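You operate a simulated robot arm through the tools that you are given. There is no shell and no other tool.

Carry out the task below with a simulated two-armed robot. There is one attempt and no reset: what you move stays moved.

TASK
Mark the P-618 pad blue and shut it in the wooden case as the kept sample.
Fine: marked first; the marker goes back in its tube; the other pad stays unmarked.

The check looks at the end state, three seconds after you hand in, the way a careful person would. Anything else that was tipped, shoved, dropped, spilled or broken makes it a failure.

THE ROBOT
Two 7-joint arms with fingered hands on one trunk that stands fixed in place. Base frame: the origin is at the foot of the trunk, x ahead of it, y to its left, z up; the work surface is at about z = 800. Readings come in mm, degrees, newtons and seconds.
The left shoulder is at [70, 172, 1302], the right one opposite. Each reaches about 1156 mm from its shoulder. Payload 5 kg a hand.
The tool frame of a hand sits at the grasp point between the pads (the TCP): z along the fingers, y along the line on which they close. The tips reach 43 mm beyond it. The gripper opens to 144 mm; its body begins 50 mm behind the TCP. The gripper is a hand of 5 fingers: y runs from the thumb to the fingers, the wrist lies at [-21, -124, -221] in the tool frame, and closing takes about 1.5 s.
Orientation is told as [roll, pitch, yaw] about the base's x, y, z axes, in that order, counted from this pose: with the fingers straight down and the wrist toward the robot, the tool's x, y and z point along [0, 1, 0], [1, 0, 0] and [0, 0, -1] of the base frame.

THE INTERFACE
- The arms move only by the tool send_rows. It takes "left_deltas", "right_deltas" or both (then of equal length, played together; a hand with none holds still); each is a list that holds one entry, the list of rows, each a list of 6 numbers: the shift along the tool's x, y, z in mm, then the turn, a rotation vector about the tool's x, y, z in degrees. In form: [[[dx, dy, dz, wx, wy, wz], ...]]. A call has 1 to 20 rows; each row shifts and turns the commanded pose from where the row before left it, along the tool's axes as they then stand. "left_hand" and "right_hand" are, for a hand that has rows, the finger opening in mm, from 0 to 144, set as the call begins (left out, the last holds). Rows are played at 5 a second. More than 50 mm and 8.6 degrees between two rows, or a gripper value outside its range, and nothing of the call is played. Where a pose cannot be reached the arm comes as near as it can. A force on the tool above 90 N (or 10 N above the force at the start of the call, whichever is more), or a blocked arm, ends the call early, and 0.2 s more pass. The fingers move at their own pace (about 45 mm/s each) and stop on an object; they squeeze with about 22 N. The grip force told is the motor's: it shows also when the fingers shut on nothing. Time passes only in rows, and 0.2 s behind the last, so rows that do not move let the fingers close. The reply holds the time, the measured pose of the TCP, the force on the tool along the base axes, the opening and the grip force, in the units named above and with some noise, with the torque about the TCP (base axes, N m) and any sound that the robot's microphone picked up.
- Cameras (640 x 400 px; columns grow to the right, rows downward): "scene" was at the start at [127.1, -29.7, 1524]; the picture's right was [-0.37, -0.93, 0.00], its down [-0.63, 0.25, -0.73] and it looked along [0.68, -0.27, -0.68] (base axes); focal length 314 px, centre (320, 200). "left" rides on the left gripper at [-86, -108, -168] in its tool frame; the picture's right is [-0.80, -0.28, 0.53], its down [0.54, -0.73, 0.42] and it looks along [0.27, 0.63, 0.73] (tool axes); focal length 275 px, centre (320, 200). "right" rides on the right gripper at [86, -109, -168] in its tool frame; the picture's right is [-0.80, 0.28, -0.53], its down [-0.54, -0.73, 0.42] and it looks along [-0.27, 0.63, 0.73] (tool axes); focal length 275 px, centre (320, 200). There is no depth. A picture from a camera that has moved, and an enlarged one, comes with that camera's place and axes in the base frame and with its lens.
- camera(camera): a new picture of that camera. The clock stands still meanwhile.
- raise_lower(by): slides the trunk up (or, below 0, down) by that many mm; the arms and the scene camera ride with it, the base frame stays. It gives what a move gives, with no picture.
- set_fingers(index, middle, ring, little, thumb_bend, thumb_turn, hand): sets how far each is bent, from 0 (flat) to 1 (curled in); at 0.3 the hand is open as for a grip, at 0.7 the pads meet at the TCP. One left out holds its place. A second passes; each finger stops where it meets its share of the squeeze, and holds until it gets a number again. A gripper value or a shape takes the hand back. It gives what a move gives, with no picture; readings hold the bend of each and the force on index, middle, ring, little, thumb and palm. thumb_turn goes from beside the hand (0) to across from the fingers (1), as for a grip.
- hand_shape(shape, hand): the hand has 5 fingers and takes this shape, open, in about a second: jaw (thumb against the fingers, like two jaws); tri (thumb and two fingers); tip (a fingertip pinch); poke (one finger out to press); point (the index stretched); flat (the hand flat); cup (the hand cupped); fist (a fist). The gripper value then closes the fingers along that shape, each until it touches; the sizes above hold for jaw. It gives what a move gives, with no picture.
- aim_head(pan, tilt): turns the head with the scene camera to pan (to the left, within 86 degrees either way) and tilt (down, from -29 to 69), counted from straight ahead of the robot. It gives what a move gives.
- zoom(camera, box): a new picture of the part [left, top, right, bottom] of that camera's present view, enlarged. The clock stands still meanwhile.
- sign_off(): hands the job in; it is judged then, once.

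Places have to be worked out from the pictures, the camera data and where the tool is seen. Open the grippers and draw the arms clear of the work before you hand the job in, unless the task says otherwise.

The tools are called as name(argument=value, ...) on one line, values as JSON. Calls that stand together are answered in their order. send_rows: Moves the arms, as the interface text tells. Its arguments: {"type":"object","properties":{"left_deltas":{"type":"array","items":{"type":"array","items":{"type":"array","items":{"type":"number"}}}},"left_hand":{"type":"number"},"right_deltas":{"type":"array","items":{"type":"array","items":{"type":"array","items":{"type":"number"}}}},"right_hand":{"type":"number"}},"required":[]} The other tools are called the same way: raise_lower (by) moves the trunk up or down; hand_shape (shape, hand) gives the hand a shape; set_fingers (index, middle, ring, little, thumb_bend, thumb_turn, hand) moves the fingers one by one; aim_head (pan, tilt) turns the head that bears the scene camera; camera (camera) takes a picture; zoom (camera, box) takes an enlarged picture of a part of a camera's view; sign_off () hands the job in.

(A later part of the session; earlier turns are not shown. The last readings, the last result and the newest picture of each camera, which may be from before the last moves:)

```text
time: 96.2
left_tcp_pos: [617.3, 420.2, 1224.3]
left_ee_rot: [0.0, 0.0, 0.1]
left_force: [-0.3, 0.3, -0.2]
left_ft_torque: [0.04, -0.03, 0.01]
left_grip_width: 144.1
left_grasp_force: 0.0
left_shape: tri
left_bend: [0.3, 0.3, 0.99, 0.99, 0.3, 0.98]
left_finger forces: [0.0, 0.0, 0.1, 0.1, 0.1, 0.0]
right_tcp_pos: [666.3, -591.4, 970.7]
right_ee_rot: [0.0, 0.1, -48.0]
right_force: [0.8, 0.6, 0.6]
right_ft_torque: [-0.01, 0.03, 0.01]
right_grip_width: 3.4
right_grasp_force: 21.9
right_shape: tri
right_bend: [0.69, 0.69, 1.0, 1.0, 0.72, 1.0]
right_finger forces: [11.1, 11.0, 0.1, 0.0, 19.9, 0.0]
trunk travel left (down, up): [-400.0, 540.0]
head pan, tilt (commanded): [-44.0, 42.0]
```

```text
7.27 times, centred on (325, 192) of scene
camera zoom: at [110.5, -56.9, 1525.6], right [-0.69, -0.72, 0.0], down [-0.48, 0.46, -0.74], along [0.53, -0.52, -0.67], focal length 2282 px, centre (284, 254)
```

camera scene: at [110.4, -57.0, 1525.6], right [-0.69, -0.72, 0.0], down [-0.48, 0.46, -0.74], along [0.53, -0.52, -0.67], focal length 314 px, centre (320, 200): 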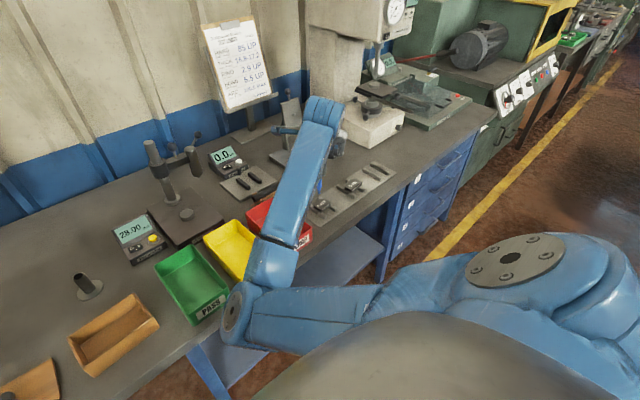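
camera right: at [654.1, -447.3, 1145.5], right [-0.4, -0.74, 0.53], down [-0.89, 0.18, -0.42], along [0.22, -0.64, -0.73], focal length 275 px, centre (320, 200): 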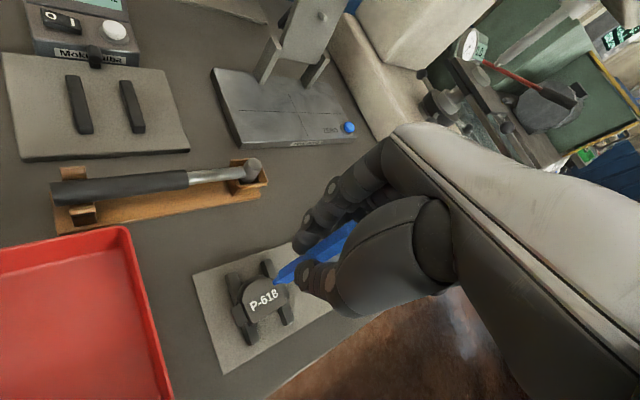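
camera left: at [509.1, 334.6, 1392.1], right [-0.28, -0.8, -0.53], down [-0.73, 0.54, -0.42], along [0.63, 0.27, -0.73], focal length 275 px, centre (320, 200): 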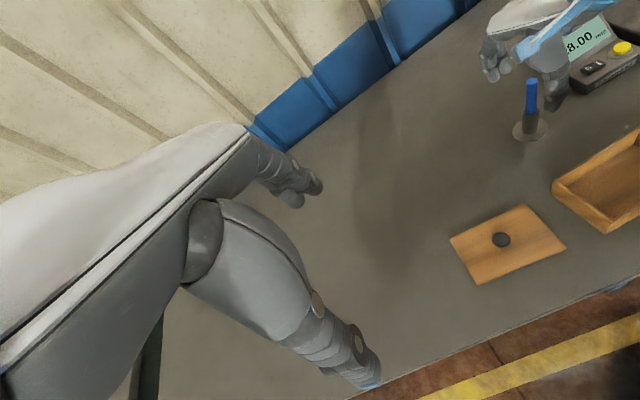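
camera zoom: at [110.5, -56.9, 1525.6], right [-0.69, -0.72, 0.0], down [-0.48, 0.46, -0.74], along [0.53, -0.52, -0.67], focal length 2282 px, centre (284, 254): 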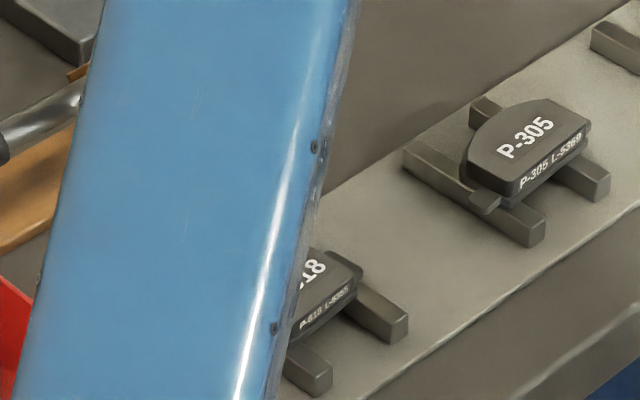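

The marker sits unchanged in the grip, and the touched spot shows no blue. A real marker needs a stroke, so I shift 12 mm toward +y, go down to a light contact, and then draw a longer stroke toward -y.

send_rows(right_deltas=[[[8, -8.9, 0, 0, 0, 0], [0, 0, 14, 0, 0, 0], [0, 0, 12, 0, 0, 0], [0, 0, 5, 0, 0, 0], [0, 0, 0, 0, 0, 0], [0, 0, 0, 0, 0, 0]]])

zoom(camera="right", box=[225, 230, 345, 340])

```text
time: 97.6
left_tcp_pos: [617.3, 420.3, 1225.3]
left_ee_rot: [0.0, 0.0, 0.1]
left_force: [-0.1, -0.2, -0.7]
left_ft_torque: [-0.02, 0.04, -0.01]
left_grip_width: 144.0
left_grasp_force: 0.1
left_shape: tri
left_bend: [0.3, 0.3, 0.99, 0.99, 0.3, 0.98]
left_finger forces: [0.0, 0.1, 0.1, 0.1, 0.0, 0.1]
right_tcp_pos: [666.8, -579.9, 938.1]
right_ee_rot: [0.0, 0.0, -48.0]
right_force: [0.6, 0.2, 0.5]
right_ft_torque: [0.03, -0.01, 0.01]
right_grip_width: 3.4
right_grasp_force: 21.3
right_shape: tri
right_bend: [0.69, 0.69, 1.0, 1.0, 0.72, 1.0]
right_finger forces: [11.2, 11.0, 0.0, 0.1, 19.6, 0.0]
trunk travel left (down, up): [-400.0, 540.0]
head pan, tilt (commanded): [-44.0, 42.0]
```

```text
3.64 times, centred on (285, 285) of right
camera zoom: at [657.9, -441.2, 1108.5], right [-0.4, -0.74, 0.53], down [-0.89, 0.18, -0.42], along [0.22, -0.64, -0.73], focal length 1001 px, centre (447, -109)
```

zoom: 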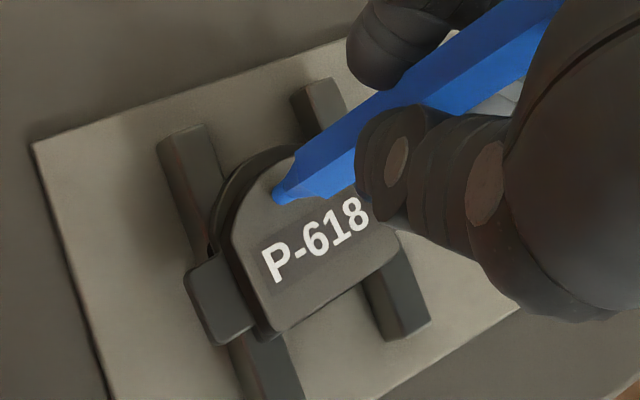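

Almost touching (0.5 N). I lower 1 mm more and draw a 20 mm stroke toward -y in small steps.

send_rows(right_deltas=[[[0, 0, 1.2, 0, 0, 0], [0, 0, 0, 0, 0, 0]]])

send_rows(right_deltas=[[[-1.34, 1.49, 0, 0, 0, 0], [-1.34, 1.49, 0, 0, 0, 0], [-1.34, 1.49, 0, 0, 0, 0], [-1.34, 1.49, 0, 0, 0, 0], [-1.34, 1.49, 0, 0, 0, 0]]])

zoom(camera="right", box=[225, 230, 345, 340])

```text
time: 98.2
left_tcp_pos: [617.2, 420.2, 1224.9]
left_ee_rot: [0.0, 0.1, 0.0]
left_force: [0.1, 0.2, 0.4]
left_ft_torque: [0.01, 0.02, -0.02]
left_grip_width: 143.6
left_grasp_force: 0.1
left_shape: tri
left_bend: [0.3, 0.3, 0.99, 0.99, 0.3, 0.98]
left_finger forces: [0.0, 0.0, 0.0, 0.1, 0.0, 0.1]
right_tcp_pos: [666.0, -580.8, 938.0]
right_ee_rot: [-0.1, -0.1, -48.0]
right_force: [1.0, 0.2, 5.3]
right_ft_torque: [-0.04, 0.02, 0.03]
right_grip_width: 3.5
right_grasp_force: 22.1
right_shape: tri
right_bend: [0.69, 0.69, 1.0, 1.0, 0.72, 1.0]
right_finger forces: [11.4, 11.2, 0.0, 0.0, 20.6, 0.0]
trunk travel left (down, up): [-400.0, 540.0]
head pan, tilt (commanded): [-44.0, 42.0]
```

```text
time: 99.4
left_tcp_pos: [616.3, 420.8, 1224.7]
left_ee_rot: [0.0, 0.0, 0.0]
left_force: [-0.3, -0.8, 0.4]
left_ft_torque: [0.01, 0.01, 0.0]
left_grip_width: 143.7
left_grasp_force: 0.1
left_shape: tri
left_bend: [0.3, 0.3, 0.99, 0.99, 0.3, 0.98]
left_finger forces: [0.0, 0.1, 0.1, 0.0, 0.0, 0.0]
right_tcp_pos: [666.8, -590.9, 940.1]
right_ee_rot: [0.1, 0.0, -48.0]
right_force: [0.3, -0.1, -0.5]
right_ft_torque: [0.05, 0.04, 0.02]
right_grip_width: 3.5
right_grasp_force: 22.1
right_shape: tri
right_bend: [0.69, 0.69, 1.0, 1.0, 0.72, 1.0]
right_finger forces: [11.5, 11.0, 0.0, 0.1, 20.2, 0.0]
trunk travel left (down, up): [-400.0, 540.0]
head pan, tilt (commanded): [-44.0, 42.0]
```

```text
3.64 times, centred on (285, 285) of right
camera zoom: at [657.8, -451.2, 1108.0], right [-0.4, -0.74, 0.53], down [-0.89, 0.18, -0.42], along [0.22, -0.64, -0.73], focal length 1001 px, centre (447, -109)
```

zoom: 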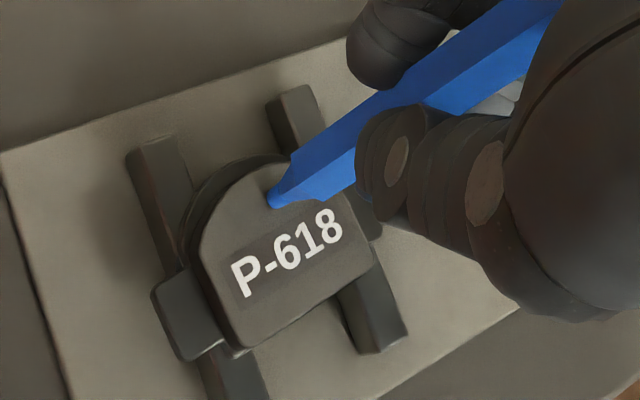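

The hand rose slightly during the stroke and lost contact. I lower again to about 5 N here and continue the stroke in small controlled pieces, correcting height by the force.

send_rows(right_deltas=[[[0, 0, 1.5, 0, 0, 0], [0, 0, 0, 0, 0, 0]]])

send_rows(right_deltas=[[[0, 0, 0.8, 0, 0, 0], [0, 0, 0, 0, 0, 0]]])

```text
time: 100.0
left_tcp_pos: [617.8, 420.3, 1225.5]
left_ee_rot: [0.1, 0.1, 0.0]
left_force: [-0.1, 0.3, 0.2]
left_ft_torque: [0.0, 0.0, 0.01]
left_grip_width: 144.0
left_grasp_force: 0.0
left_shape: tri
left_bend: [0.3, 0.3, 0.99, 0.99, 0.3, 0.98]
left_finger forces: [0.0, 0.0, 0.1, 0.0, 0.1, 0.0]
right_tcp_pos: [667.4, -589.9, 939.8]
right_ee_rot: [-0.1, 0.0, -48.0]
right_force: [-0.2, -0.8, 5.0]
right_ft_torque: [0.05, -0.03, 0.0]
right_grip_width: 3.3
right_grasp_force: 21.8
right_shape: tri
right_bend: [0.69, 0.69, 1.0, 1.0, 0.72, 1.0]
right_finger forces: [11.7, 11.4, 0.0, 0.0, 20.6, 0.0]
trunk travel left (down, up): [-400.0, 540.0]
head pan, tilt (commanded): [-44.0, 42.0]
```

```text
time: 100.6
left_tcp_pos: [617.2, 419.4, 1225.3]
left_ee_rot: [-0.1, 0.0, 0.0]
left_force: [0.8, -0.3, -0.2]
left_ft_torque: [0.01, 0.0, 0.03]
left_grip_width: 143.9
left_grasp_force: 0.1
left_shape: tri
left_bend: [0.3, 0.3, 0.99, 0.99, 0.3, 0.98]
left_finger forces: [0.1, 0.0, 0.0, 0.0, 0.1, 0.0]
right_tcp_pos: [667.2, -589.3, 939.2]
right_ee_rot: [0.0, -0.1, -48.0]
right_force: [0.8, -0.3, 7.6]
right_ft_torque: [-0.02, -0.03, -0.01]
right_grip_width: 3.6
right_grasp_force: 22.0
right_shape: tri
right_bend: [0.69, 0.69, 1.0, 1.0, 0.72, 1.0]
right_finger forces: [11.7, 11.7, 0.1, 0.0, 21.4, 0.0]
trunk travel left (down, up): [-400.0, 540.0]
head pan, tilt (commanded): [-44.0, 42.0]
```

7.6 N now. I draw toward +y in 1.5 mm rows while keeping this pressure.

send_rows(right_deltas=[[[0, 0, 0, 0, 0, 0], [0, 0, 0, 0, 0, 0], [0, 0, 0, 0, 0, 0], [1, -1.1, 0, 0, 0, 0], [1, -1.1, 0, 0, 0, 0], [1, -1.1, 0, 0, 0, 0], [1, -1.1, 0, 0, 0, 0]]])

zoom(camera="right", box=[225, 230, 345, 340])

```text
time: 102.2
left_tcp_pos: [615.9, 421.5, 1225.2]
left_ee_rot: [-0.2, 0.0, 0.0]
left_force: [0.6, -0.8, 0.8]
left_ft_torque: [0.01, 0.01, -0.04]
left_grip_width: 143.9
left_grasp_force: 0.2
left_shape: tri
left_bend: [0.3, 0.3, 0.99, 0.99, 0.3, 0.98]
left_finger forces: [0.0, 0.0, 0.0, 0.0, 0.1, 0.1]
right_tcp_pos: [665.8, -583.3, 939.6]
right_ee_rot: [0.0, -0.1, -48.0]
right_force: [-0.5, -2.1, 14.2]
right_ft_torque: [-0.28, -0.07, 0.03]
right_grip_width: 3.7
right_grasp_force: 22.0
right_shape: tri
right_bend: [0.69, 0.69, 1.0, 1.0, 0.72, 1.0]
right_finger forces: [13.1, 16.9, 0.0, 0.1, 22.1, 0.0]
trunk travel left (down, up): [-400.0, 540.0]
head pan, tilt (commanded): [-44.0, 42.0]
```

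```text
3.64 times, centred on (285, 285) of right
camera zoom: at [656.9, -444.0, 1107.3], right [-0.4, -0.74, 0.53], down [-0.89, 0.18, -0.42], along [0.22, -0.65, -0.73], focal length 1001 px, centre (447, -109)
```

zoom: 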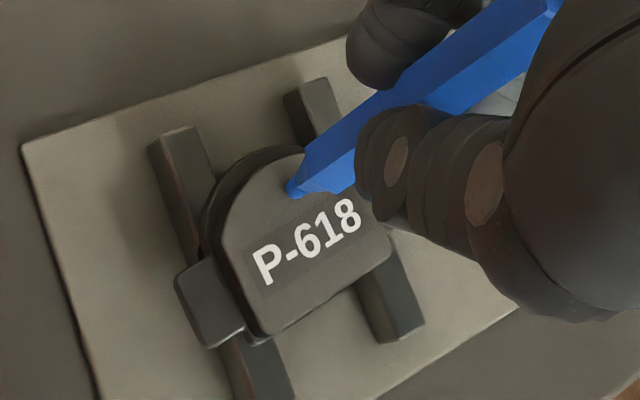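

14 N now, tip still sticking. I lift clear and check the face closely again.

send_rows(right_deltas=[[[0, 0, -4, 0, 0, 0], [0, 0, -14, 0, 0, 0], [0, 0, -20, 0, 0, 0], [0, 0, -30, 0, 0, 0], [0, 0, 0, 0, 0, 0]]])

zoom(camera="right", box=[225, 230, 345, 340])

zoom(camera="scene", box=[300, 165, 350, 220])

```text
time: 103.4
left_tcp_pos: [618.6, 420.9, 1225.6]
left_ee_rot: [-0.1, 0.0, 0.1]
left_force: [-0.1, -0.2, -0.5]
left_ft_torque: [0.01, -0.02, 0.0]
left_grip_width: 143.9
left_grasp_force: 0.0
left_shape: tri
left_bend: [0.3, 0.3, 0.99, 0.99, 0.3, 0.98]
left_finger forces: [0.0, 0.0, 0.0, 0.0, 0.0, 0.0]
right_tcp_pos: [666.2, -583.8, 1001.6]
right_ee_rot: [0.0, 0.1, -47.9]
right_force: [1.2, -0.3, -0.5]
right_ft_torque: [0.0, 0.03, 0.0]
right_grip_width: 3.4
right_grasp_force: 21.9
right_shape: tri
right_bend: [0.69, 0.69, 1.0, 1.0, 0.72, 1.0]
right_finger forces: [12.4, 12.4, 0.0, 0.0, 19.8, 0.0]
trunk travel left (down, up): [-400.0, 540.0]
head pan, tilt (commanded): [-44.0, 42.0]
```

```text
3.64 times, centred on (285, 285) of right
camera zoom: at [657.9, -445.5, 1170.4], right [-0.4, -0.74, 0.53], down [-0.89, 0.18, -0.42], along [0.22, -0.64, -0.73], focal length 1001 px, centre (447, -109)
```

zoom: 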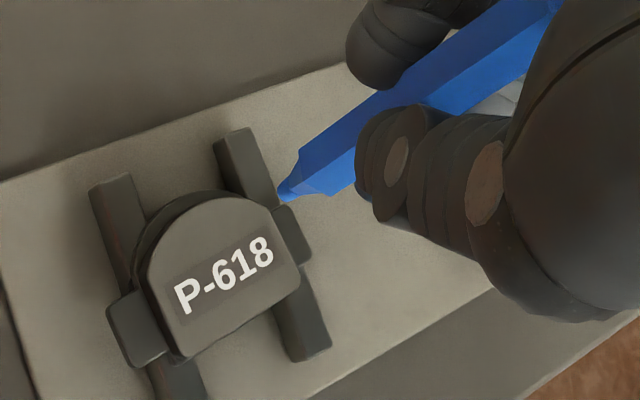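

```text
7.27 times, centred on (325, 192) of scene
camera zoom: at [110.3, -56.9, 1525.6], right [-0.69, -0.72, 0.0], down [-0.48, 0.46, -0.74], along [0.53, -0.52, -0.67], focal length 2282 px, centre (284, 254)
```

zoom: 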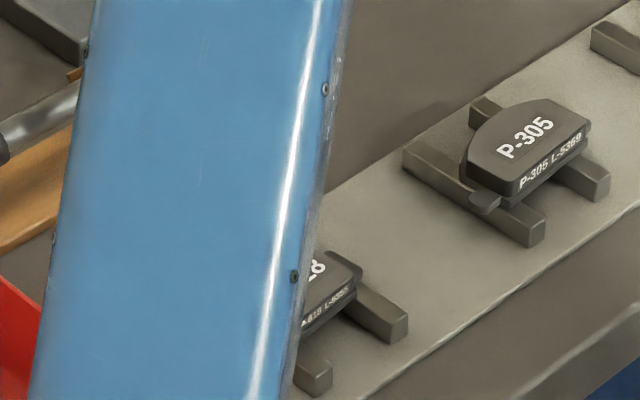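

No mark and the pad has not moved. I think the tip needs to actually slide, so I set it near the +y side of the face and make a longer stroke at moderate pressure with height corrections.

send_rows(right_deltas=[[[7.4, -8.2, 0, 0, 0, 0], [0, 0, 20, 0, 0, 0], [0, 0, 20, 0, 0, 0], [0, 0, 12, 0, 0, 0], [0, 0, 8, 0, 0, 0], [0, 0, 0, 0, 0, 0]]])

zoom(camera="right", box=[225, 230, 345, 340])

```text
time: 104.8
left_tcp_pos: [617.1, 420.1, 1224.1]
left_ee_rot: [0.0, -0.1, 0.1]
left_force: [-0.4, -1.7, 0.4]
left_ft_torque: [0.01, -0.02, -0.01]
left_grip_width: 143.9
left_grasp_force: 0.1
left_shape: tri
left_bend: [0.3, 0.3, 0.99, 0.99, 0.3, 0.98]
left_finger forces: [0.1, 0.0, 0.0, 0.0, 0.0, 0.1]
right_tcp_pos: [666.6, -572.4, 944.0]
right_ee_rot: [0.0, 0.0, -48.0]
right_force: [0.4, 0.1, 0.5]
right_ft_torque: [-0.01, 0.02, 0.02]
right_grip_width: 3.8
right_grasp_force: 21.9
right_shape: tri
right_bend: [0.69, 0.69, 1.0, 1.0, 0.72, 1.0]
right_finger forces: [12.3, 12.2, 0.1, 0.0, 19.7, 0.0]
trunk travel left (down, up): [-400.0, 540.0]
head pan, tilt (commanded): [-44.0, 42.0]
```

```text
3.64 times, centred on (285, 285) of right
camera zoom: at [657.5, -433.0, 1113.1], right [-0.4, -0.74, 0.53], down [-0.89, 0.18, -0.42], along [0.22, -0.64, -0.73], focal length 1001 px, centre (447, -109)
```

zoom: 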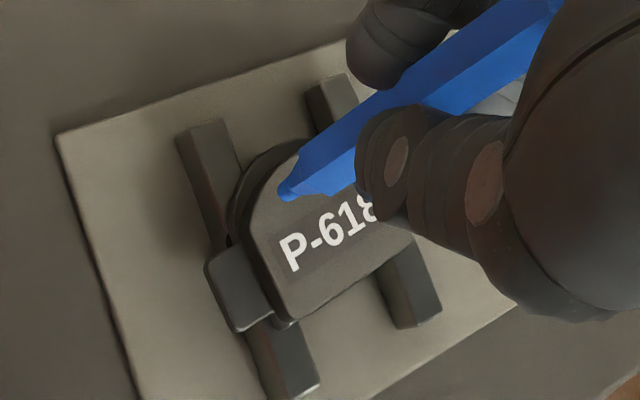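

The tip is over the +y side of the face. I lower the last millimetres.

send_rows(right_deltas=[[[0, 0, 2.5, 0, 0, 0], [0, 0, 2, 0, 0, 0], [0, 0, 0, 0, 0, 0]]])

send_rows(right_deltas=[[[0, 0, 1.5, 0, 0, 0], [0, 0, 0, 0, 0, 0]]])

```text
time: 105.6
left_tcp_pos: [617.8, 420.7, 1225.1]
left_ee_rot: [-0.1, 0.0, 0.1]
left_force: [0.0, 0.6, 1.0]
left_ft_torque: [0.03, 0.02, 0.01]
left_grip_width: 143.8
left_grasp_force: 0.0
left_shape: tri
left_bend: [0.3, 0.3, 0.99, 0.99, 0.3, 0.98]
left_finger forces: [0.0, 0.0, 0.0, 0.0, 0.0, 0.1]
right_tcp_pos: [665.6, -572.2, 940.3]
right_ee_rot: [-0.1, 0.0, -48.0]
right_force: [1.0, 0.2, -0.2]
right_ft_torque: [0.01, 0.0, -0.02]
right_grip_width: 3.7
right_grasp_force: 22.3
right_shape: tri
right_bend: [0.69, 0.69, 1.0, 1.0, 0.72, 1.0]
right_finger forces: [12.3, 12.4, 0.1, 0.0, 19.7, 0.0]
trunk travel left (down, up): [-400.0, 540.0]
head pan, tilt (commanded): [-44.0, 42.0]
```

```text
time: 106.2
left_tcp_pos: [616.9, 420.2, 1226.6]
left_ee_rot: [0.0, 0.0, -0.1]
left_force: [0.3, 0.5, -1.4]
left_ft_torque: [0.0, 0.0, -0.05]
left_grip_width: 143.8
left_grasp_force: 0.1
left_shape: tri
left_bend: [0.3, 0.3, 0.99, 0.99, 0.3, 0.98]
left_finger forces: [0.1, 0.1, 0.1, 0.1, 0.0, 0.1]
right_tcp_pos: [664.3, -573.3, 939.3]
right_ee_rot: [-0.1, -0.1, -48.1]
right_force: [-0.7, 0.2, -0.4]
right_ft_torque: [0.02, 0.0, 0.02]
right_grip_width: 3.5
right_grasp_force: 22.3
right_shape: tri
right_bend: [0.69, 0.69, 1.0, 1.0, 0.72, 1.0]
right_finger forces: [12.4, 12.5, 0.0, 0.0, 19.7, 0.1]
trunk travel left (down, up): [-400.0, 540.0]
head pan, tilt (commanded): [-44.0, 42.0]
```

Still no contact at z≈939. I lower another 2 mm in two steps.

send_rows(right_deltas=[[[0, 0, 1, 0, 0, 0], [0, 0, 1, 0, 0, 0], [0, 0, 0, 0, 0, 0]]])

zoom(camera="right", box=[225, 230, 345, 340])

```text
time: 107.0
left_tcp_pos: [617.5, 420.4, 1226.5]
left_ee_rot: [0.0, -0.1, 0.0]
left_force: [0.4, -0.8, -1.0]
left_ft_torque: [0.04, 0.01, 0.03]
left_grip_width: 144.0
left_grasp_force: 0.0
left_shape: tri
left_bend: [0.3, 0.3, 0.99, 0.99, 0.3, 0.98]
left_finger forces: [0.1, 0.0, 0.1, 0.1, 0.0, 0.1]
right_tcp_pos: [665.2, -573.0, 938.9]
right_ee_rot: [0.0, -0.1, -48.1]
right_force: [0.2, -0.4, 12.7]
right_ft_torque: [-0.04, -0.07, -0.02]
right_grip_width: 3.8
right_grasp_force: 21.9
right_shape: tri
right_bend: [0.69, 0.69, 1.0, 1.0, 0.72, 1.0]
right_finger forces: [13.0, 13.0, 0.1, 0.1, 21.7, 0.1]
trunk travel left (down, up): [-400.0, 540.0]
head pan, tilt (commanded): [-44.0, 42.0]
```

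```text
3.64 times, centred on (285, 285) of right
camera zoom: at [656.2, -433.2, 1107.1], right [-0.4, -0.74, 0.53], down [-0.89, 0.17, -0.43], along [0.22, -0.65, -0.73], focal length 1001 px, centre (447, -109)
```

zoom: 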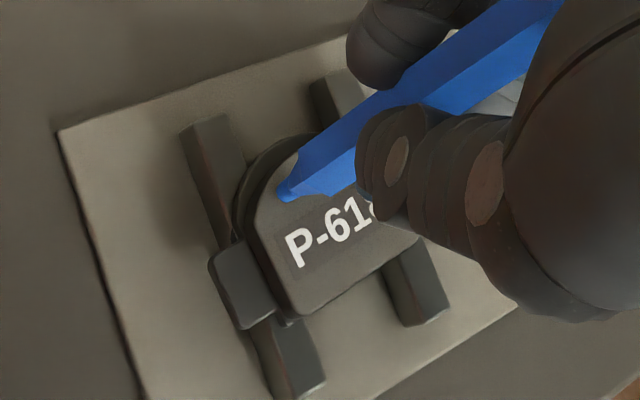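

12.7 N is more than needed; I ease off 0.8 mm and stroke 6 mm toward -y, then read the force.

send_rows(right_deltas=[[[0, 0, -0.8, 0, 0, 0], [-1, 1.1, 0, 0, 0, 0], [-1, 1.1, 0, 0, 0, 0], [-1, 1.1, 0, 0, 0, 0], [-1, 1.1, 0, 0, 0, 0]]])

send_rows(right_deltas=[[[-1, 1.1, 0.2, 0, 0, 0], [-1, 1.1, 0.2, 0, 0, 0], [-1, 1.1, 0.2, 0, 0, 0], [-1, 1.1, 0.2, 0, 0, 0]]])

zoom(camera="right", box=[225, 230, 345, 340])

```text
time: 108.2
left_tcp_pos: [617.7, 419.8, 1224.2]
left_ee_rot: [-0.1, -0.1, 0.0]
left_force: [-0.4, -0.2, -0.2]
left_ft_torque: [-0.03, -0.04, 0.0]
left_grip_width: 143.8
left_grasp_force: 0.0
left_shape: tri
left_bend: [0.3, 0.3, 0.99, 0.99, 0.3, 0.98]
left_finger forces: [0.0, 0.0, 0.1, 0.1, 0.0, 0.0]
right_tcp_pos: [665.3, -578.4, 938.0]
right_ee_rot: [0.0, -0.1, -48.0]
right_force: [1.2, 1.6, 6.1]
right_ft_torque: [0.11, -0.05, -0.01]
right_grip_width: 3.3
right_grasp_force: 21.6
right_shape: tri
right_bend: [0.69, 0.69, 1.0, 1.0, 0.72, 1.0]
right_finger forces: [13.2, 12.3, 0.0, 0.0, 21.5, 0.1]
trunk travel left (down, up): [-400.0, 540.0]
head pan, tilt (commanded): [-44.0, 42.0]
```

```text
time: 109.2
left_tcp_pos: [616.5, 420.5, 1223.6]
left_ee_rot: [0.0, 0.0, -0.1]
left_force: [-0.4, -0.2, -0.2]
left_ft_torque: [0.0, -0.01, -0.04]
left_grip_width: 144.2
left_grasp_force: 0.0
left_shape: tri
left_bend: [0.3, 0.3, 0.99, 0.99, 0.3, 0.98]
left_finger forces: [0.0, 0.1, 0.0, 0.1, 0.1, 0.1]
right_tcp_pos: [664.3, -585.0, 937.8]
right_ee_rot: [0.0, 0.0, -47.9]
right_force: [0.5, -0.5, 10.1]
right_ft_torque: [0.19, -0.07, 0.01]
right_grip_width: 4.0
right_grasp_force: 22.1
right_shape: tri
right_bend: [0.68, 0.69, 1.0, 1.0, 0.73, 1.0]
right_finger forces: [14.5, 13.4, 0.0, 0.0, 23.5, 0.0]
trunk travel left (down, up): [-400.0, 540.0]
head pan, tilt (commanded): [-44.0, 42.0]
```

```text
3.64 times, centred on (285, 285) of right
camera zoom: at [656.1, -445.3, 1105.9], right [-0.4, -0.74, 0.53], down [-0.89, 0.18, -0.42], along [0.22, -0.64, -0.73], focal length 1001 px, centre (447, -109)
```

zoom: 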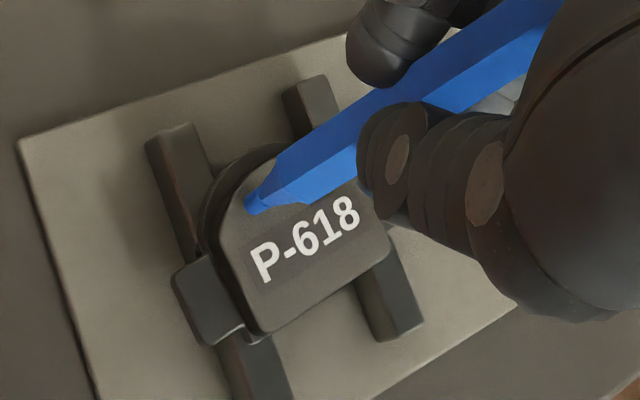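

The tip sticks at one place and the marker tilts in the fingers instead of sliding. I lift off and inspect the face and the marker's tip.

send_rows(right_deltas=[[[0, 0, -4, 0, 0, 0], [0, 0, -16, 0, 0, 0], [0, 0, -20, 0, 0, 0], [0, 0, 0, 0, 0, 0]]])

zoom(camera="right", box=[215, 220, 345, 340])

camera(camera="right")

```text
time: 110.2
left_tcp_pos: [618.6, 420.0, 1225.8]
left_ee_rot: [0.0, 0.1, -0.1]
left_force: [0.1, -0.4, 0.0]
left_ft_torque: [0.02, 0.02, 0.01]
left_grip_width: 144.1
left_grasp_force: 0.0
left_shape: tri
left_bend: [0.3, 0.3, 0.99, 0.99, 0.3, 0.98]
left_finger forces: [0.0, 0.0, 0.1, 0.0, 0.0, 0.0]
right_tcp_pos: [666.6, -585.3, 973.4]
right_ee_rot: [0.0, 0.1, -48.0]
right_force: [-0.5, 0.0, -1.5]
right_ft_torque: [0.0, 0.02, 0.0]
right_grip_width: 3.5
right_grasp_force: 21.9
right_shape: tri
right_bend: [0.68, 0.69, 1.0, 1.0, 0.72, 1.0]
right_finger forces: [12.7, 12.9, 0.0, 0.0, 19.9, 0.0]
trunk travel left (down, up): [-400.0, 540.0]
head pan, tilt (commanded): [-44.0, 42.0]
```

```text
3.33 times, centred on (280, 280) of right
camera zoom: at [658.1, -446.0, 1142.7], right [-0.4, -0.74, 0.53], down [-0.89, 0.18, -0.42], along [0.22, -0.64, -0.73], focal length 918 px, centre (453, -67)
```

zoom: 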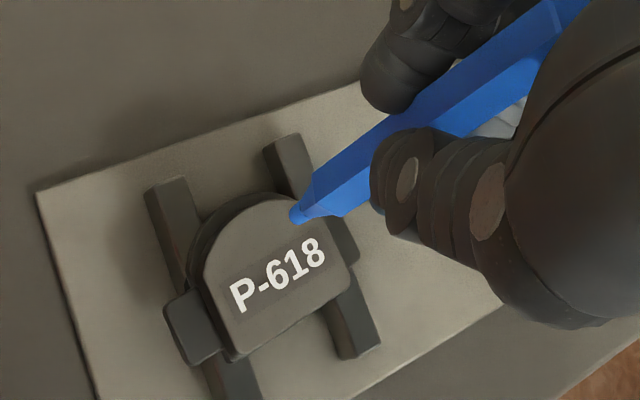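

```text
taken
camera right: at [658.1, -446.0, 1142.7], right [-0.4, -0.74, 0.53], down [-0.89, 0.18, -0.42], along [0.22, -0.64, -0.73], focal length 275 px, centre (320, 200)
```

right: 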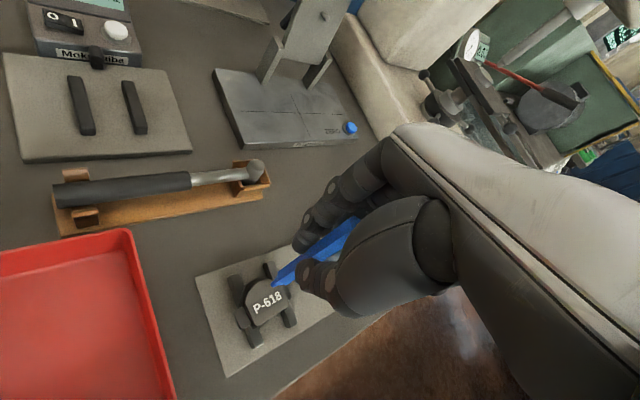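

No mark yet and the marker is still upright in the grip. I try a landing stroke: start just above the face and descend slowly while moving sideways, so the tip slides from the first touch.

send_rows(right_deltas=[[[8, -8.9, 0, 0, 0, 0], [0, 0, 16, 0, 0, 0], [0, 0, 14.5, 0, 0, 0], [0, 0, 0, 0, 0, 0]]])

send_rows(right_deltas=[[[-1.34, 1.49, 0.4, 0, 0, 0], [-1.34, 1.49, 0.4, 0, 0, 0], [-1.34, 1.49, 0.4, 0, 0, 0], [-1.34, 1.49, 0.4, 0, 0, 0]]])

```text
time: 111.2
left_tcp_pos: [618.3, 419.9, 1224.4]
left_ee_rot: [0.0, 0.0, 0.0]
left_force: [0.5, 0.4, 0.3]
left_ft_torque: [0.0, 0.01, -0.03]
left_grip_width: 144.0
left_grasp_force: 0.1
left_shape: tri
left_bend: [0.3, 0.3, 0.99, 0.99, 0.3, 0.98]
left_finger forces: [0.0, 0.0, 0.0, 0.0, 0.0, 0.0]
right_tcp_pos: [665.4, -571.5, 945.5]
right_ee_rot: [-0.1, 0.1, -48.0]
right_force: [0.5, -0.6, 0.1]
right_ft_torque: [0.0, 0.01, 0.02]
right_grip_width: 3.7
right_grasp_force: 22.3
right_shape: tri
right_bend: [0.68, 0.69, 1.0, 1.0, 0.72, 1.0]
right_finger forces: [12.6, 12.9, 0.0, 0.0, 19.8, 0.0]
trunk travel left (down, up): [-400.0, 540.0]
head pan, tilt (commanded): [-44.0, 42.0]
```

```text
time: 112.2
left_tcp_pos: [617.4, 420.8, 1224.4]
left_ee_rot: [0.1, -0.1, 0.0]
left_force: [-0.4, -0.2, 1.1]
left_ft_torque: [0.0, -0.01, 0.0]
left_grip_width: 143.6
left_grasp_force: 0.0
left_shape: tri
left_bend: [0.3, 0.3, 0.99, 0.99, 0.3, 0.98]
left_finger forces: [0.1, 0.0, 0.0, 0.0, 0.1, 0.0]
right_tcp_pos: [665.4, -579.8, 942.9]
right_ee_rot: [-0.1, 0.0, -47.9]
right_force: [0.1, 0.3, 0.2]
right_ft_torque: [0.02, 0.01, -0.01]
right_grip_width: 3.7
right_grasp_force: 21.4
right_shape: tri
right_bend: [0.68, 0.69, 1.0, 1.0, 0.72, 1.0]
right_finger forces: [12.7, 12.9, 0.0, 0.0, 19.8, 0.1]
trunk travel left (down, up): [-400.0, 540.0]
head pan, tilt (commanded): [-44.0, 42.0]
```

Still 3-4 mm above. I step back 6 mm and down 2.5 mm, then repeat the landing stroke.

send_rows(right_deltas=[[[4, -4.5, 2.3, 0, 0, 0], [0, 0, 0, 0, 0, 0]]])

send_rows(right_deltas=[[[-1.34, 1.49, 0.3, 0, 0, 0], [-1.34, 1.49, 0.3, 0, 0, 0], [-1.34, 1.49, 0.3, 0, 0, 0], [-1.34, 1.49, 0.3, 0, 0, 0]]])

```text
time: 112.8
left_tcp_pos: [617.4, 419.4, 1224.7]
left_ee_rot: [0.1, 0.0, -0.1]
left_force: [0.0, 0.6, 0.5]
left_ft_torque: [0.04, 0.0, -0.02]
left_grip_width: 144.0
left_grasp_force: 0.1
left_shape: tri
left_bend: [0.3, 0.3, 0.99, 0.99, 0.3, 0.98]
left_finger forces: [0.1, 0.0, 0.0, 0.0, 0.1, 0.0]
right_tcp_pos: [665.4, -573.5, 940.8]
right_ee_rot: [0.0, 0.0, -48.0]
right_force: [-0.7, -1.1, -0.4]
right_ft_torque: [0.0, 0.02, -0.04]
right_grip_width: 3.7
right_grasp_force: 21.9
right_shape: tri
right_bend: [0.68, 0.69, 1.0, 1.0, 0.72, 1.0]
right_finger forces: [12.7, 12.9, 0.0, 0.1, 19.8, 0.0]
trunk travel left (down, up): [-400.0, 540.0]
head pan, tilt (commanded): [-44.0, 42.0]
```

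```text
time: 113.8
left_tcp_pos: [618.4, 420.6, 1225.7]
left_ee_rot: [0.0, 0.0, 0.0]
left_force: [0.2, -0.4, 0.4]
left_ft_torque: [-0.01, 0.02, 0.01]
left_grip_width: 144.0
left_grasp_force: 0.1
left_shape: tri
left_bend: [0.3, 0.3, 0.99, 0.99, 0.3, 0.98]
left_finger forces: [0.1, 0.1, 0.1, 0.1, 0.1, 0.0]
right_tcp_pos: [666.0, -582.7, 940.7]
right_ee_rot: [0.0, 0.1, -48.0]
right_force: [0.2, 0.7, -0.2]
right_ft_torque: [0.0, 0.01, 0.0]
right_grip_width: 3.7
right_grasp_force: 21.9
right_shape: tri
right_bend: [0.68, 0.69, 1.0, 1.0, 0.72, 1.0]
right_finger forces: [12.9, 12.9, 0.0, 0.0, 19.8, 0.1]
trunk travel left (down, up): [-400.0, 540.0]
head pan, tilt (commanded): [-44.0, 42.0]
```

No contact yet; I continue the stroke with slightly more descent per row.

send_rows(right_deltas=[[[-1.34, 1.49, 0.5, 0, 0, 0], [-1.34, 1.49, 0.5, 0, 0, 0], [-1.34, 1.49, 0.4, 0, 0, 0], [-1.34, 1.49, 0.3, 0, 0, 0]]])

zoom(camera="right", box=[215, 220, 345, 340])

```text
time: 114.8
left_tcp_pos: [618.1, 420.3, 1226.2]
left_ee_rot: [0.1, 0.0, -0.1]
left_force: [0.0, -0.9, 0.3]
left_ft_torque: [0.02, 0.03, 0.0]
left_grip_width: 143.7
left_grasp_force: 0.1
left_shape: tri
left_bend: [0.3, 0.3, 0.99, 0.99, 0.3, 0.98]
left_finger forces: [0.1, 0.0, 0.0, 0.0, 0.0, 0.1]
right_tcp_pos: [664.9, -591.5, 939.6]
right_ee_rot: [0.0, 0.0, -48.0]
right_force: [-0.2, -0.3, -0.3]
right_ft_torque: [0.0, 0.02, 0.02]
right_grip_width: 3.8
right_grasp_force: 22.1
right_shape: tri
right_bend: [0.68, 0.69, 1.0, 1.0, 0.72, 1.0]
right_finger forces: [12.8, 13.0, 0.1, 0.0, 19.8, 0.0]
trunk travel left (down, up): [-400.0, 540.0]
head pan, tilt (commanded): [-44.0, 42.0]
```

```text
3.33 times, centred on (280, 280) of right
camera zoom: at [657.4, -451.6, 1108.0], right [-0.4, -0.74, 0.53], down [-0.89, 0.18, -0.42], along [0.22, -0.64, -0.73], focal length 918 px, centre (453, -67)
```

zoom: 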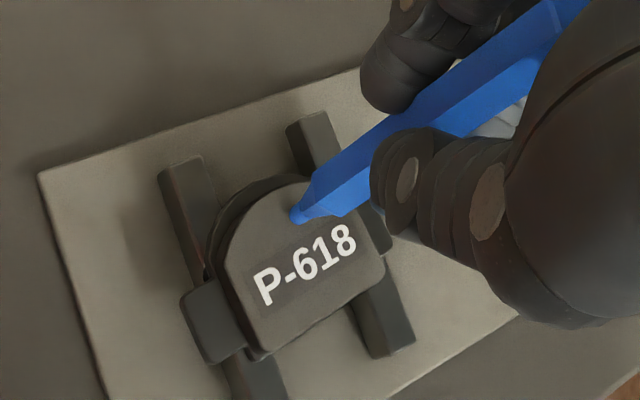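

Just above contact. I stroke back toward +y, descending gently.

send_rows(right_deltas=[[[1.34, -1.49, 0.4, 0, 0, 0], [1.34, -1.49, 0.3, 0, 0, 0], [1.34, -1.49, 0.3, 0, 0, 0]]])

send_rows(right_deltas=[[[1.34, -1.49, 0.2, 0, 0, 0], [1.34, -1.49, 0.2, 0, 0, 0], [1.34, -1.49, 0.1, 0, 0, 0]]])

zoom(camera="right", box=[215, 220, 345, 340])

```text
time: 115.6
left_tcp_pos: [617.3, 420.3, 1225.5]
left_ee_rot: [0.0, 0.0, 0.1]
left_force: [-0.5, -0.6, -0.2]
left_ft_torque: [0.01, 0.04, -0.01]
left_grip_width: 143.9
left_grasp_force: 0.1
left_shape: tri
left_bend: [0.3, 0.3, 0.99, 0.99, 0.3, 0.98]
left_finger forces: [0.0, 0.0, 0.1, 0.0, 0.0, 0.0]
right_tcp_pos: [666.3, -584.8, 938.6]
right_ee_rot: [0.0, 0.1, -48.0]
right_force: [-1.0, -0.6, 3.1]
right_ft_torque: [-0.11, 0.0, 0.02]
right_grip_width: 3.8
right_grasp_force: 22.2
right_shape: tri
right_bend: [0.69, 0.69, 1.0, 1.0, 0.72, 1.0]
right_finger forces: [12.8, 14.7, 0.0, 0.1, 20.4, 0.0]
trunk travel left (down, up): [-400.0, 540.0]
head pan, tilt (commanded): [-44.0, 42.0]
```

```text
time: 116.4
left_tcp_pos: [617.8, 419.8, 1224.5]
left_ee_rot: [-0.1, 0.0, 0.0]
left_force: [0.6, -0.1, 0.4]
left_ft_torque: [0.03, 0.03, 0.0]
left_grip_width: 144.0
left_grasp_force: 0.0
left_shape: tri
left_bend: [0.3, 0.3, 0.99, 0.99, 0.3, 0.98]
left_finger forces: [0.0, 0.0, 0.0, 0.0, 0.0, 0.0]
right_tcp_pos: [665.3, -577.5, 939.5]
right_ee_rot: [0.1, -0.1, -48.0]
right_force: [-0.6, -2.3, 7.8]
right_ft_torque: [-0.2, 0.0, 0.0]
right_grip_width: 4.0
right_grasp_force: 22.1
right_shape: tri
right_bend: [0.69, 0.69, 1.0, 1.0, 0.72, 1.0]
right_finger forces: [13.5, 16.8, 0.0, 0.0, 20.9, 0.1]
trunk travel left (down, up): [-400.0, 540.0]
head pan, tilt (commanded): [-44.0, 42.0]
```

```text
3.33 times, centred on (280, 280) of right
camera zoom: at [656.6, -438.7, 1107.4], right [-0.4, -0.74, 0.53], down [-0.89, 0.18, -0.42], along [0.22, -0.65, -0.73], focal length 918 px, centre (453, -67)
```

zoom: 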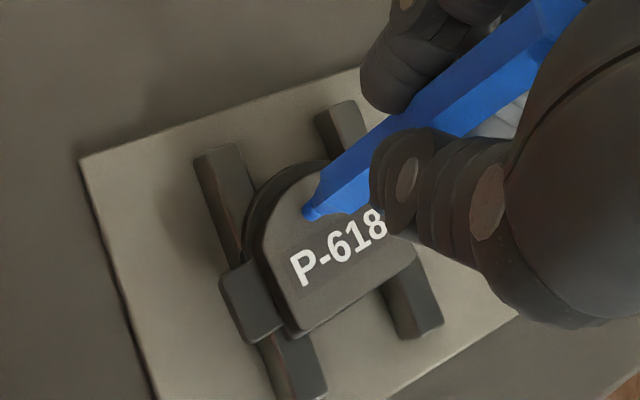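

The tip did move across the face this time. I lift and look for a line.

send_rows(right_deltas=[[[0, 0, -4, 0, 0, 0], [0, 0, -16, 0, 0, 0], [0, 0, -20, 0, 0, 0], [0, 0, -20, 0, 0, 0], [0, 0, 0, 0, 0, 0]]])

zoom(camera="right", box=[215, 220, 345, 340])

```text
time: 117.6
left_tcp_pos: [617.5, 420.1, 1224.1]
left_ee_rot: [-0.1, 0.0, 0.0]
left_force: [0.2, -0.2, 0.0]
left_ft_torque: [-0.01, -0.02, 0.02]
left_grip_width: 143.8
left_grasp_force: 0.0
left_shape: tri
left_bend: [0.3, 0.3, 0.99, 0.99, 0.3, 0.98]
left_finger forces: [0.0, 0.1, 0.0, 0.0, 0.0, 0.0]
right_tcp_pos: [665.9, -577.6, 999.3]
right_ee_rot: [0.0, 0.0, -48.0]
right_force: [0.6, -0.1, 0.3]
right_ft_torque: [0.03, 0.03, 0.01]
right_grip_width: 3.9
right_grasp_force: 22.2
right_shape: tri
right_bend: [0.69, 0.69, 1.0, 1.0, 0.72, 1.0]
right_finger forces: [13.0, 13.9, 0.0, 0.0, 19.9, 0.2]
trunk travel left (down, up): [-400.0, 540.0]
head pan, tilt (commanded): [-44.0, 42.0]
```

```text
3.33 times, centred on (280, 280) of right
camera zoom: at [657.6, -438.2, 1167.7], right [-0.4, -0.74, 0.53], down [-0.89, 0.18, -0.42], along [0.22, -0.64, -0.73], focal length 918 px, centre (453, -67)
```

zoom: 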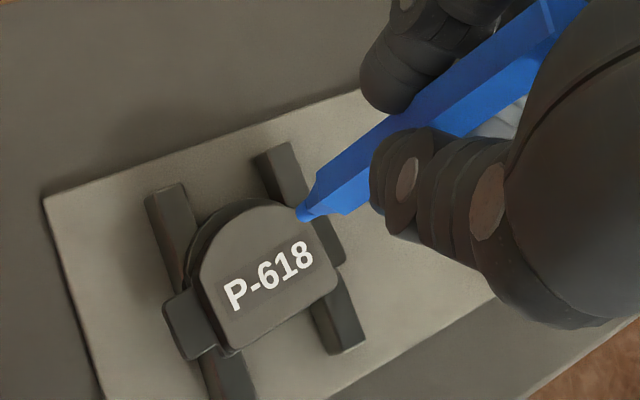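

Still nothing. Perhaps the mark counts only near the middle of the face, so I press at the label centre (651, -585).

send_rows(right_deltas=[[[-13, -0.5, 0, 0, 0, 0], [0, 0, 20, 0, 0, 0], [0, 0, 20, 0, 0, 0], [0, 0, 15, 0, 0, 0], [0, 0, 0, 0, 0, 0]]])

zoom(camera="right", box=[215, 220, 345, 340])

```text
time: 118.8
left_tcp_pos: [618.7, 419.9, 1225.0]
left_ee_rot: [0.1, 0.1, 0.0]
left_force: [-0.3, 0.5, 0.2]
left_ft_torque: [-0.02, 0.04, -0.01]
left_grip_width: 143.7
left_grasp_force: 0.2
left_shape: tri
left_bend: [0.3, 0.3, 0.99, 0.99, 0.3, 0.98]
left_finger forces: [0.0, 0.1, 0.0, 0.0, 0.1, 0.0]
right_tcp_pos: [658.1, -584.9, 943.2]
right_ee_rot: [0.0, 0.0, -48.0]
right_force: [0.6, 0.4, 0.4]
right_ft_torque: [-0.01, 0.0, -0.01]
right_grip_width: 3.9
right_grasp_force: 22.0
right_shape: tri
right_bend: [0.69, 0.69, 1.0, 1.0, 0.72, 1.0]
right_finger forces: [13.2, 14.0, 0.0, 0.1, 19.9, 0.0]
trunk travel left (down, up): [-400.0, 540.0]
head pan, tilt (commanded): [-44.0, 42.0]
```

```text
3.33 times, centred on (280, 280) of right
camera zoom: at [649.7, -445.9, 1110.9], right [-0.4, -0.74, 0.53], down [-0.89, 0.18, -0.42], along [0.22, -0.64, -0.73], focal length 918 px, centre (453, -67)
```

zoom: 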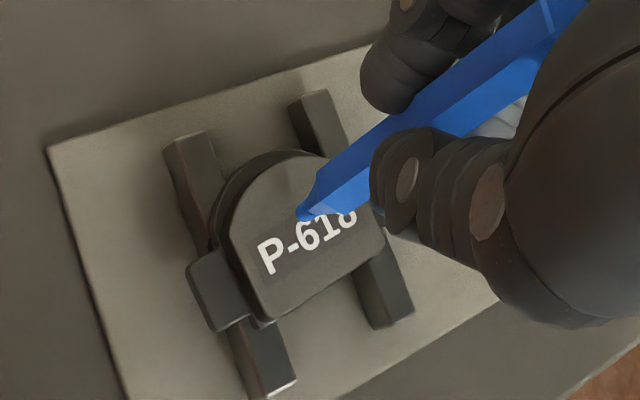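

The tip is over the middle of the face at about (653, -584). I lower to a firm touch there and hold.

send_rows(right_deltas=[[[0, 0, 2, 0, 0, 0], [0, 0, 1.5, 0, 0, 0], [0, 0, 1, 0, 0, 0], [0, 0, 0, 0, 0, 0]]])

send_rows(right_deltas=[[[0, 0, 0.7, 0, 0, 0], [0, 0, 0, 0, 0, 0], [0, 0, 0, 0, 0, 0], [0, 0, 0, 0, 0, 0], [0, 0, 0, 0, 0, 0]]])

zoom(camera="right", box=[215, 220, 345, 340])

```text
time: 119.8
left_tcp_pos: [616.8, 420.7, 1225.0]
left_ee_rot: [0.0, -0.1, 0.0]
left_force: [-0.4, 0.1, -0.5]
left_ft_torque: [-0.02, 0.03, 0.01]
left_grip_width: 144.1
left_grasp_force: 0.0
left_shape: tri
left_bend: [0.3, 0.3, 0.99, 0.99, 0.3, 0.98]
left_finger forces: [0.0, 0.0, 0.0, 0.0, 0.0, 0.0]
right_tcp_pos: [655.9, -586.6, 939.8]
right_ee_rot: [0.0, -0.1, -48.0]
right_force: [0.6, -0.1, 6.4]
right_ft_torque: [-0.04, -0.07, 0.02]
right_grip_width: 3.7
right_grasp_force: 21.6
right_shape: tri
right_bend: [0.69, 0.69, 1.0, 1.0, 0.72, 1.0]
right_finger forces: [13.6, 14.2, 0.0, 0.1, 20.6, 0.0]
trunk travel left (down, up): [-400.0, 540.0]
head pan, tilt (commanded): [-44.0, 42.0]
```

```text
time: 121.0
left_tcp_pos: [617.6, 421.4, 1226.0]
left_ee_rot: [0.0, -0.1, 0.1]
left_force: [-0.1, 0.5, 0.0]
left_ft_torque: [-0.02, 0.01, 0.02]
left_grip_width: 144.4
left_grasp_force: 0.0
left_shape: tri
left_bend: [0.3, 0.3, 0.99, 0.99, 0.3, 0.98]
left_finger forces: [0.0, 0.0, 0.0, 0.0, 0.0, 0.0]
right_tcp_pos: [656.4, -586.2, 938.5]
right_ee_rot: [0.0, -0.1, -47.9]
right_force: [0.8, 0.4, 10.0]
right_ft_torque: [-0.05, -0.09, 0.02]
right_grip_width: 3.8
right_grasp_force: 21.9
right_shape: tri
right_bend: [0.69, 0.69, 1.0, 1.0, 0.72, 1.0]
right_finger forces: [13.8, 14.4, 0.0, 0.0, 21.1, 0.1]
trunk travel left (down, up): [-400.0, 540.0]
head pan, tilt (commanded): [-44.0, 42.0]
```

```text
3.33 times, centred on (280, 280) of right
camera zoom: at [646.9, -446.5, 1107.1], right [-0.4, -0.74, 0.53], down [-0.89, 0.18, -0.42], along [0.22, -0.65, -0.73], focal length 918 px, centre (453, -67)
```

zoom: 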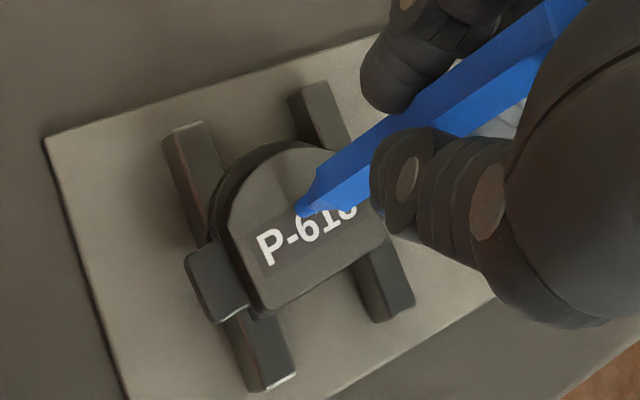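

Held at 10 N for over a second at the middle. I lift and look once more.

send_rows(right_deltas=[[[0, 0, -4, 0, 0, 0], [0, 0, -16, 0, 0, 0], [0, 0, -20, 0, 0, 0], [0, 0, -20, 0, 0, 0], [8, -8.9, 0, 0, 0, 0], [8, -8.9, 0, 0, 0, 0], [0, 0, 0, 0, 0, 0]]])

zoom(camera="right", box=[215, 220, 345, 340])

zoom(camera="scene", box=[280, 165, 360, 230])

```text
time: 122.6
left_tcp_pos: [618.0, 419.6, 1225.3]
left_ee_rot: [0.0, -0.1, 0.0]
left_force: [-0.2, -0.2, 0.1]
left_ft_torque: [-0.03, 0.0, -0.04]
left_grip_width: 143.9
left_grasp_force: 0.2
left_shape: tri
left_bend: [0.3, 0.3, 0.99, 0.99, 0.3, 0.98]
left_finger forces: [0.1, 0.0, 0.1, 0.1, 0.0, 0.1]
right_tcp_pos: [654.5, -563.3, 997.8]
right_ee_rot: [0.0, 0.0, -48.0]
right_force: [-0.4, 0.1, 0.1]
right_ft_torque: [0.02, 0.02, 0.02]
right_grip_width: 3.5
right_grasp_force: 22.1
right_shape: tri
right_bend: [0.69, 0.69, 1.0, 1.0, 0.72, 1.0]
right_finger forces: [13.3, 14.2, 0.0, 0.0, 19.9, 0.0]
trunk travel left (down, up): [-400.0, 540.0]
head pan, tilt (commanded): [-44.0, 42.0]
```

```text
3.33 times, centred on (280, 280) of right
camera zoom: at [646.4, -424.7, 1166.7], right [-0.4, -0.74, 0.53], down [-0.89, 0.18, -0.42], along [0.22, -0.64, -0.73], focal length 918 px, centre (453, -67)
```

zoom: 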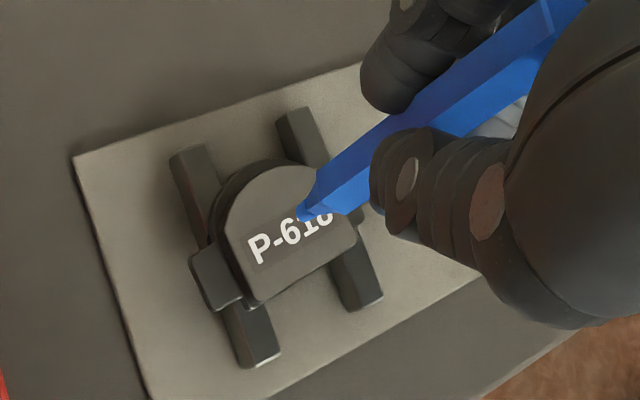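

```text
6.15 times, centred on (320, 198) of scene
camera zoom: at [110.4, -57.3, 1525.6], right [-0.69, -0.72, 0.0], down [-0.48, 0.47, -0.74], along [0.53, -0.52, -0.67], focal length 1931 px, centre (320, 215)
```

zoom: 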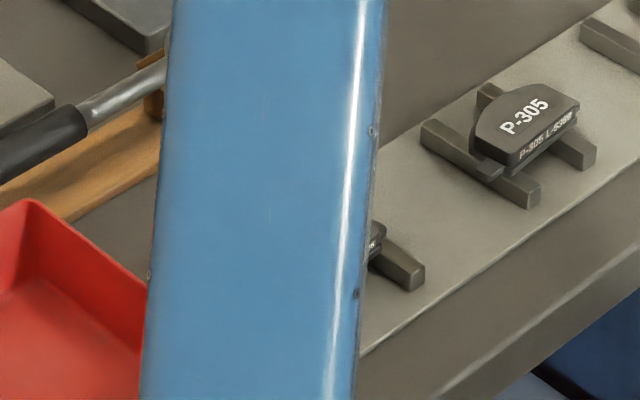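

I need an unobstructed look at the whole face, so I raise the hand high and move it off to the back.

send_rows(right_deltas=[[[0, 0, -40, 0, 0, 0], [0, 0, -40, 0, 0, 0], [0, 0, -40, 0, 0, 0], [0, 0, -40, 0, 0, 0], [0, 0, -40, 0, 0, 0], [25, 15, 0, 0, 0, 0], [25, 15, 0, 0, 0, 0], [0, 0, 0, 0, 0, 0]]])

zoom(camera="scene", box=[300, 185, 350, 225])

zoom(camera="right", box=[200, 260, 330, 370])

```text
time: 124.4
left_tcp_pos: [618.3, 419.1, 1225.2]
left_ee_rot: [0.0, 0.1, -0.1]
left_force: [-0.3, 0.2, 0.1]
left_ft_torque: [0.01, -0.04, 0.01]
left_grip_width: 144.0
left_grasp_force: 0.0
left_shape: tri
left_bend: [0.3, 0.3, 0.99, 0.99, 0.3, 0.98]
left_finger forces: [0.0, 0.0, 0.0, 0.0, 0.1, 0.0]
right_tcp_pos: [712.5, -551.9, 1197.1]
right_ee_rot: [0.0, 0.0, -48.0]
right_force: [-1.0, -0.2, -0.5]
right_ft_torque: [-0.02, 0.0, -0.03]
right_grip_width: 3.7
right_grasp_force: 21.9
right_shape: tri
right_bend: [0.69, 0.69, 1.0, 1.0, 0.72, 1.0]
right_finger forces: [13.5, 14.4, 0.0, 0.1, 19.4, 0.1]
trunk travel left (down, up): [-400.0, 540.0]
head pan, tilt (commanded): [-44.0, 42.0]
```

```text
10.00 times, centred on (325, 205) of scene
camera zoom: at [109.7, -56.8, 1525.7], right [-0.69, -0.72, 0.0], down [-0.48, 0.46, -0.74], along [0.53, -0.52, -0.67], focal length 3138 px, centre (270, 150)
```

zoom: 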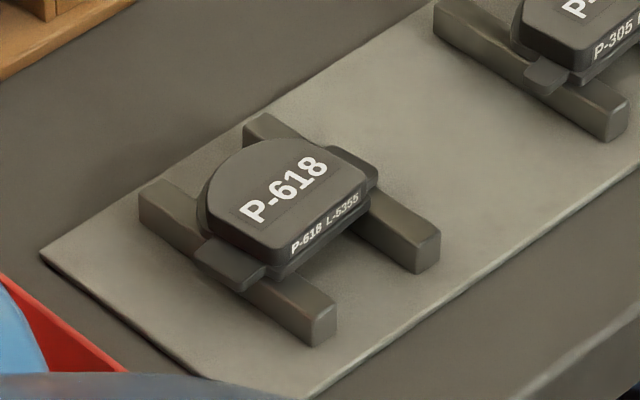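

```text
3.64 times, centred on (265, 315) of right
camera zoom: at [704.0, -412.6, 1365.7], right [-0.4, -0.74, 0.53], down [-0.89, 0.18, -0.42], along [0.22, -0.64, -0.73], focal length 1001 px, centre (520, -218)
```

zoom: 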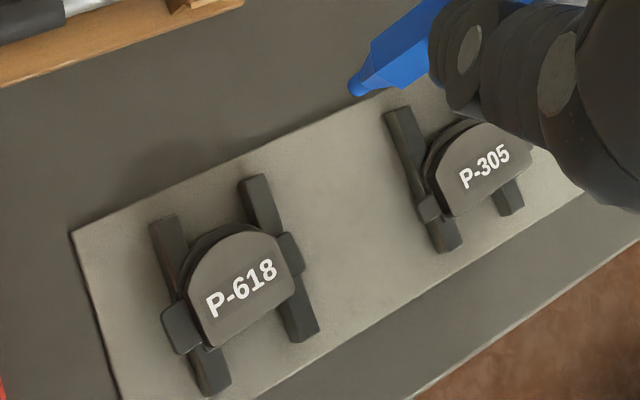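

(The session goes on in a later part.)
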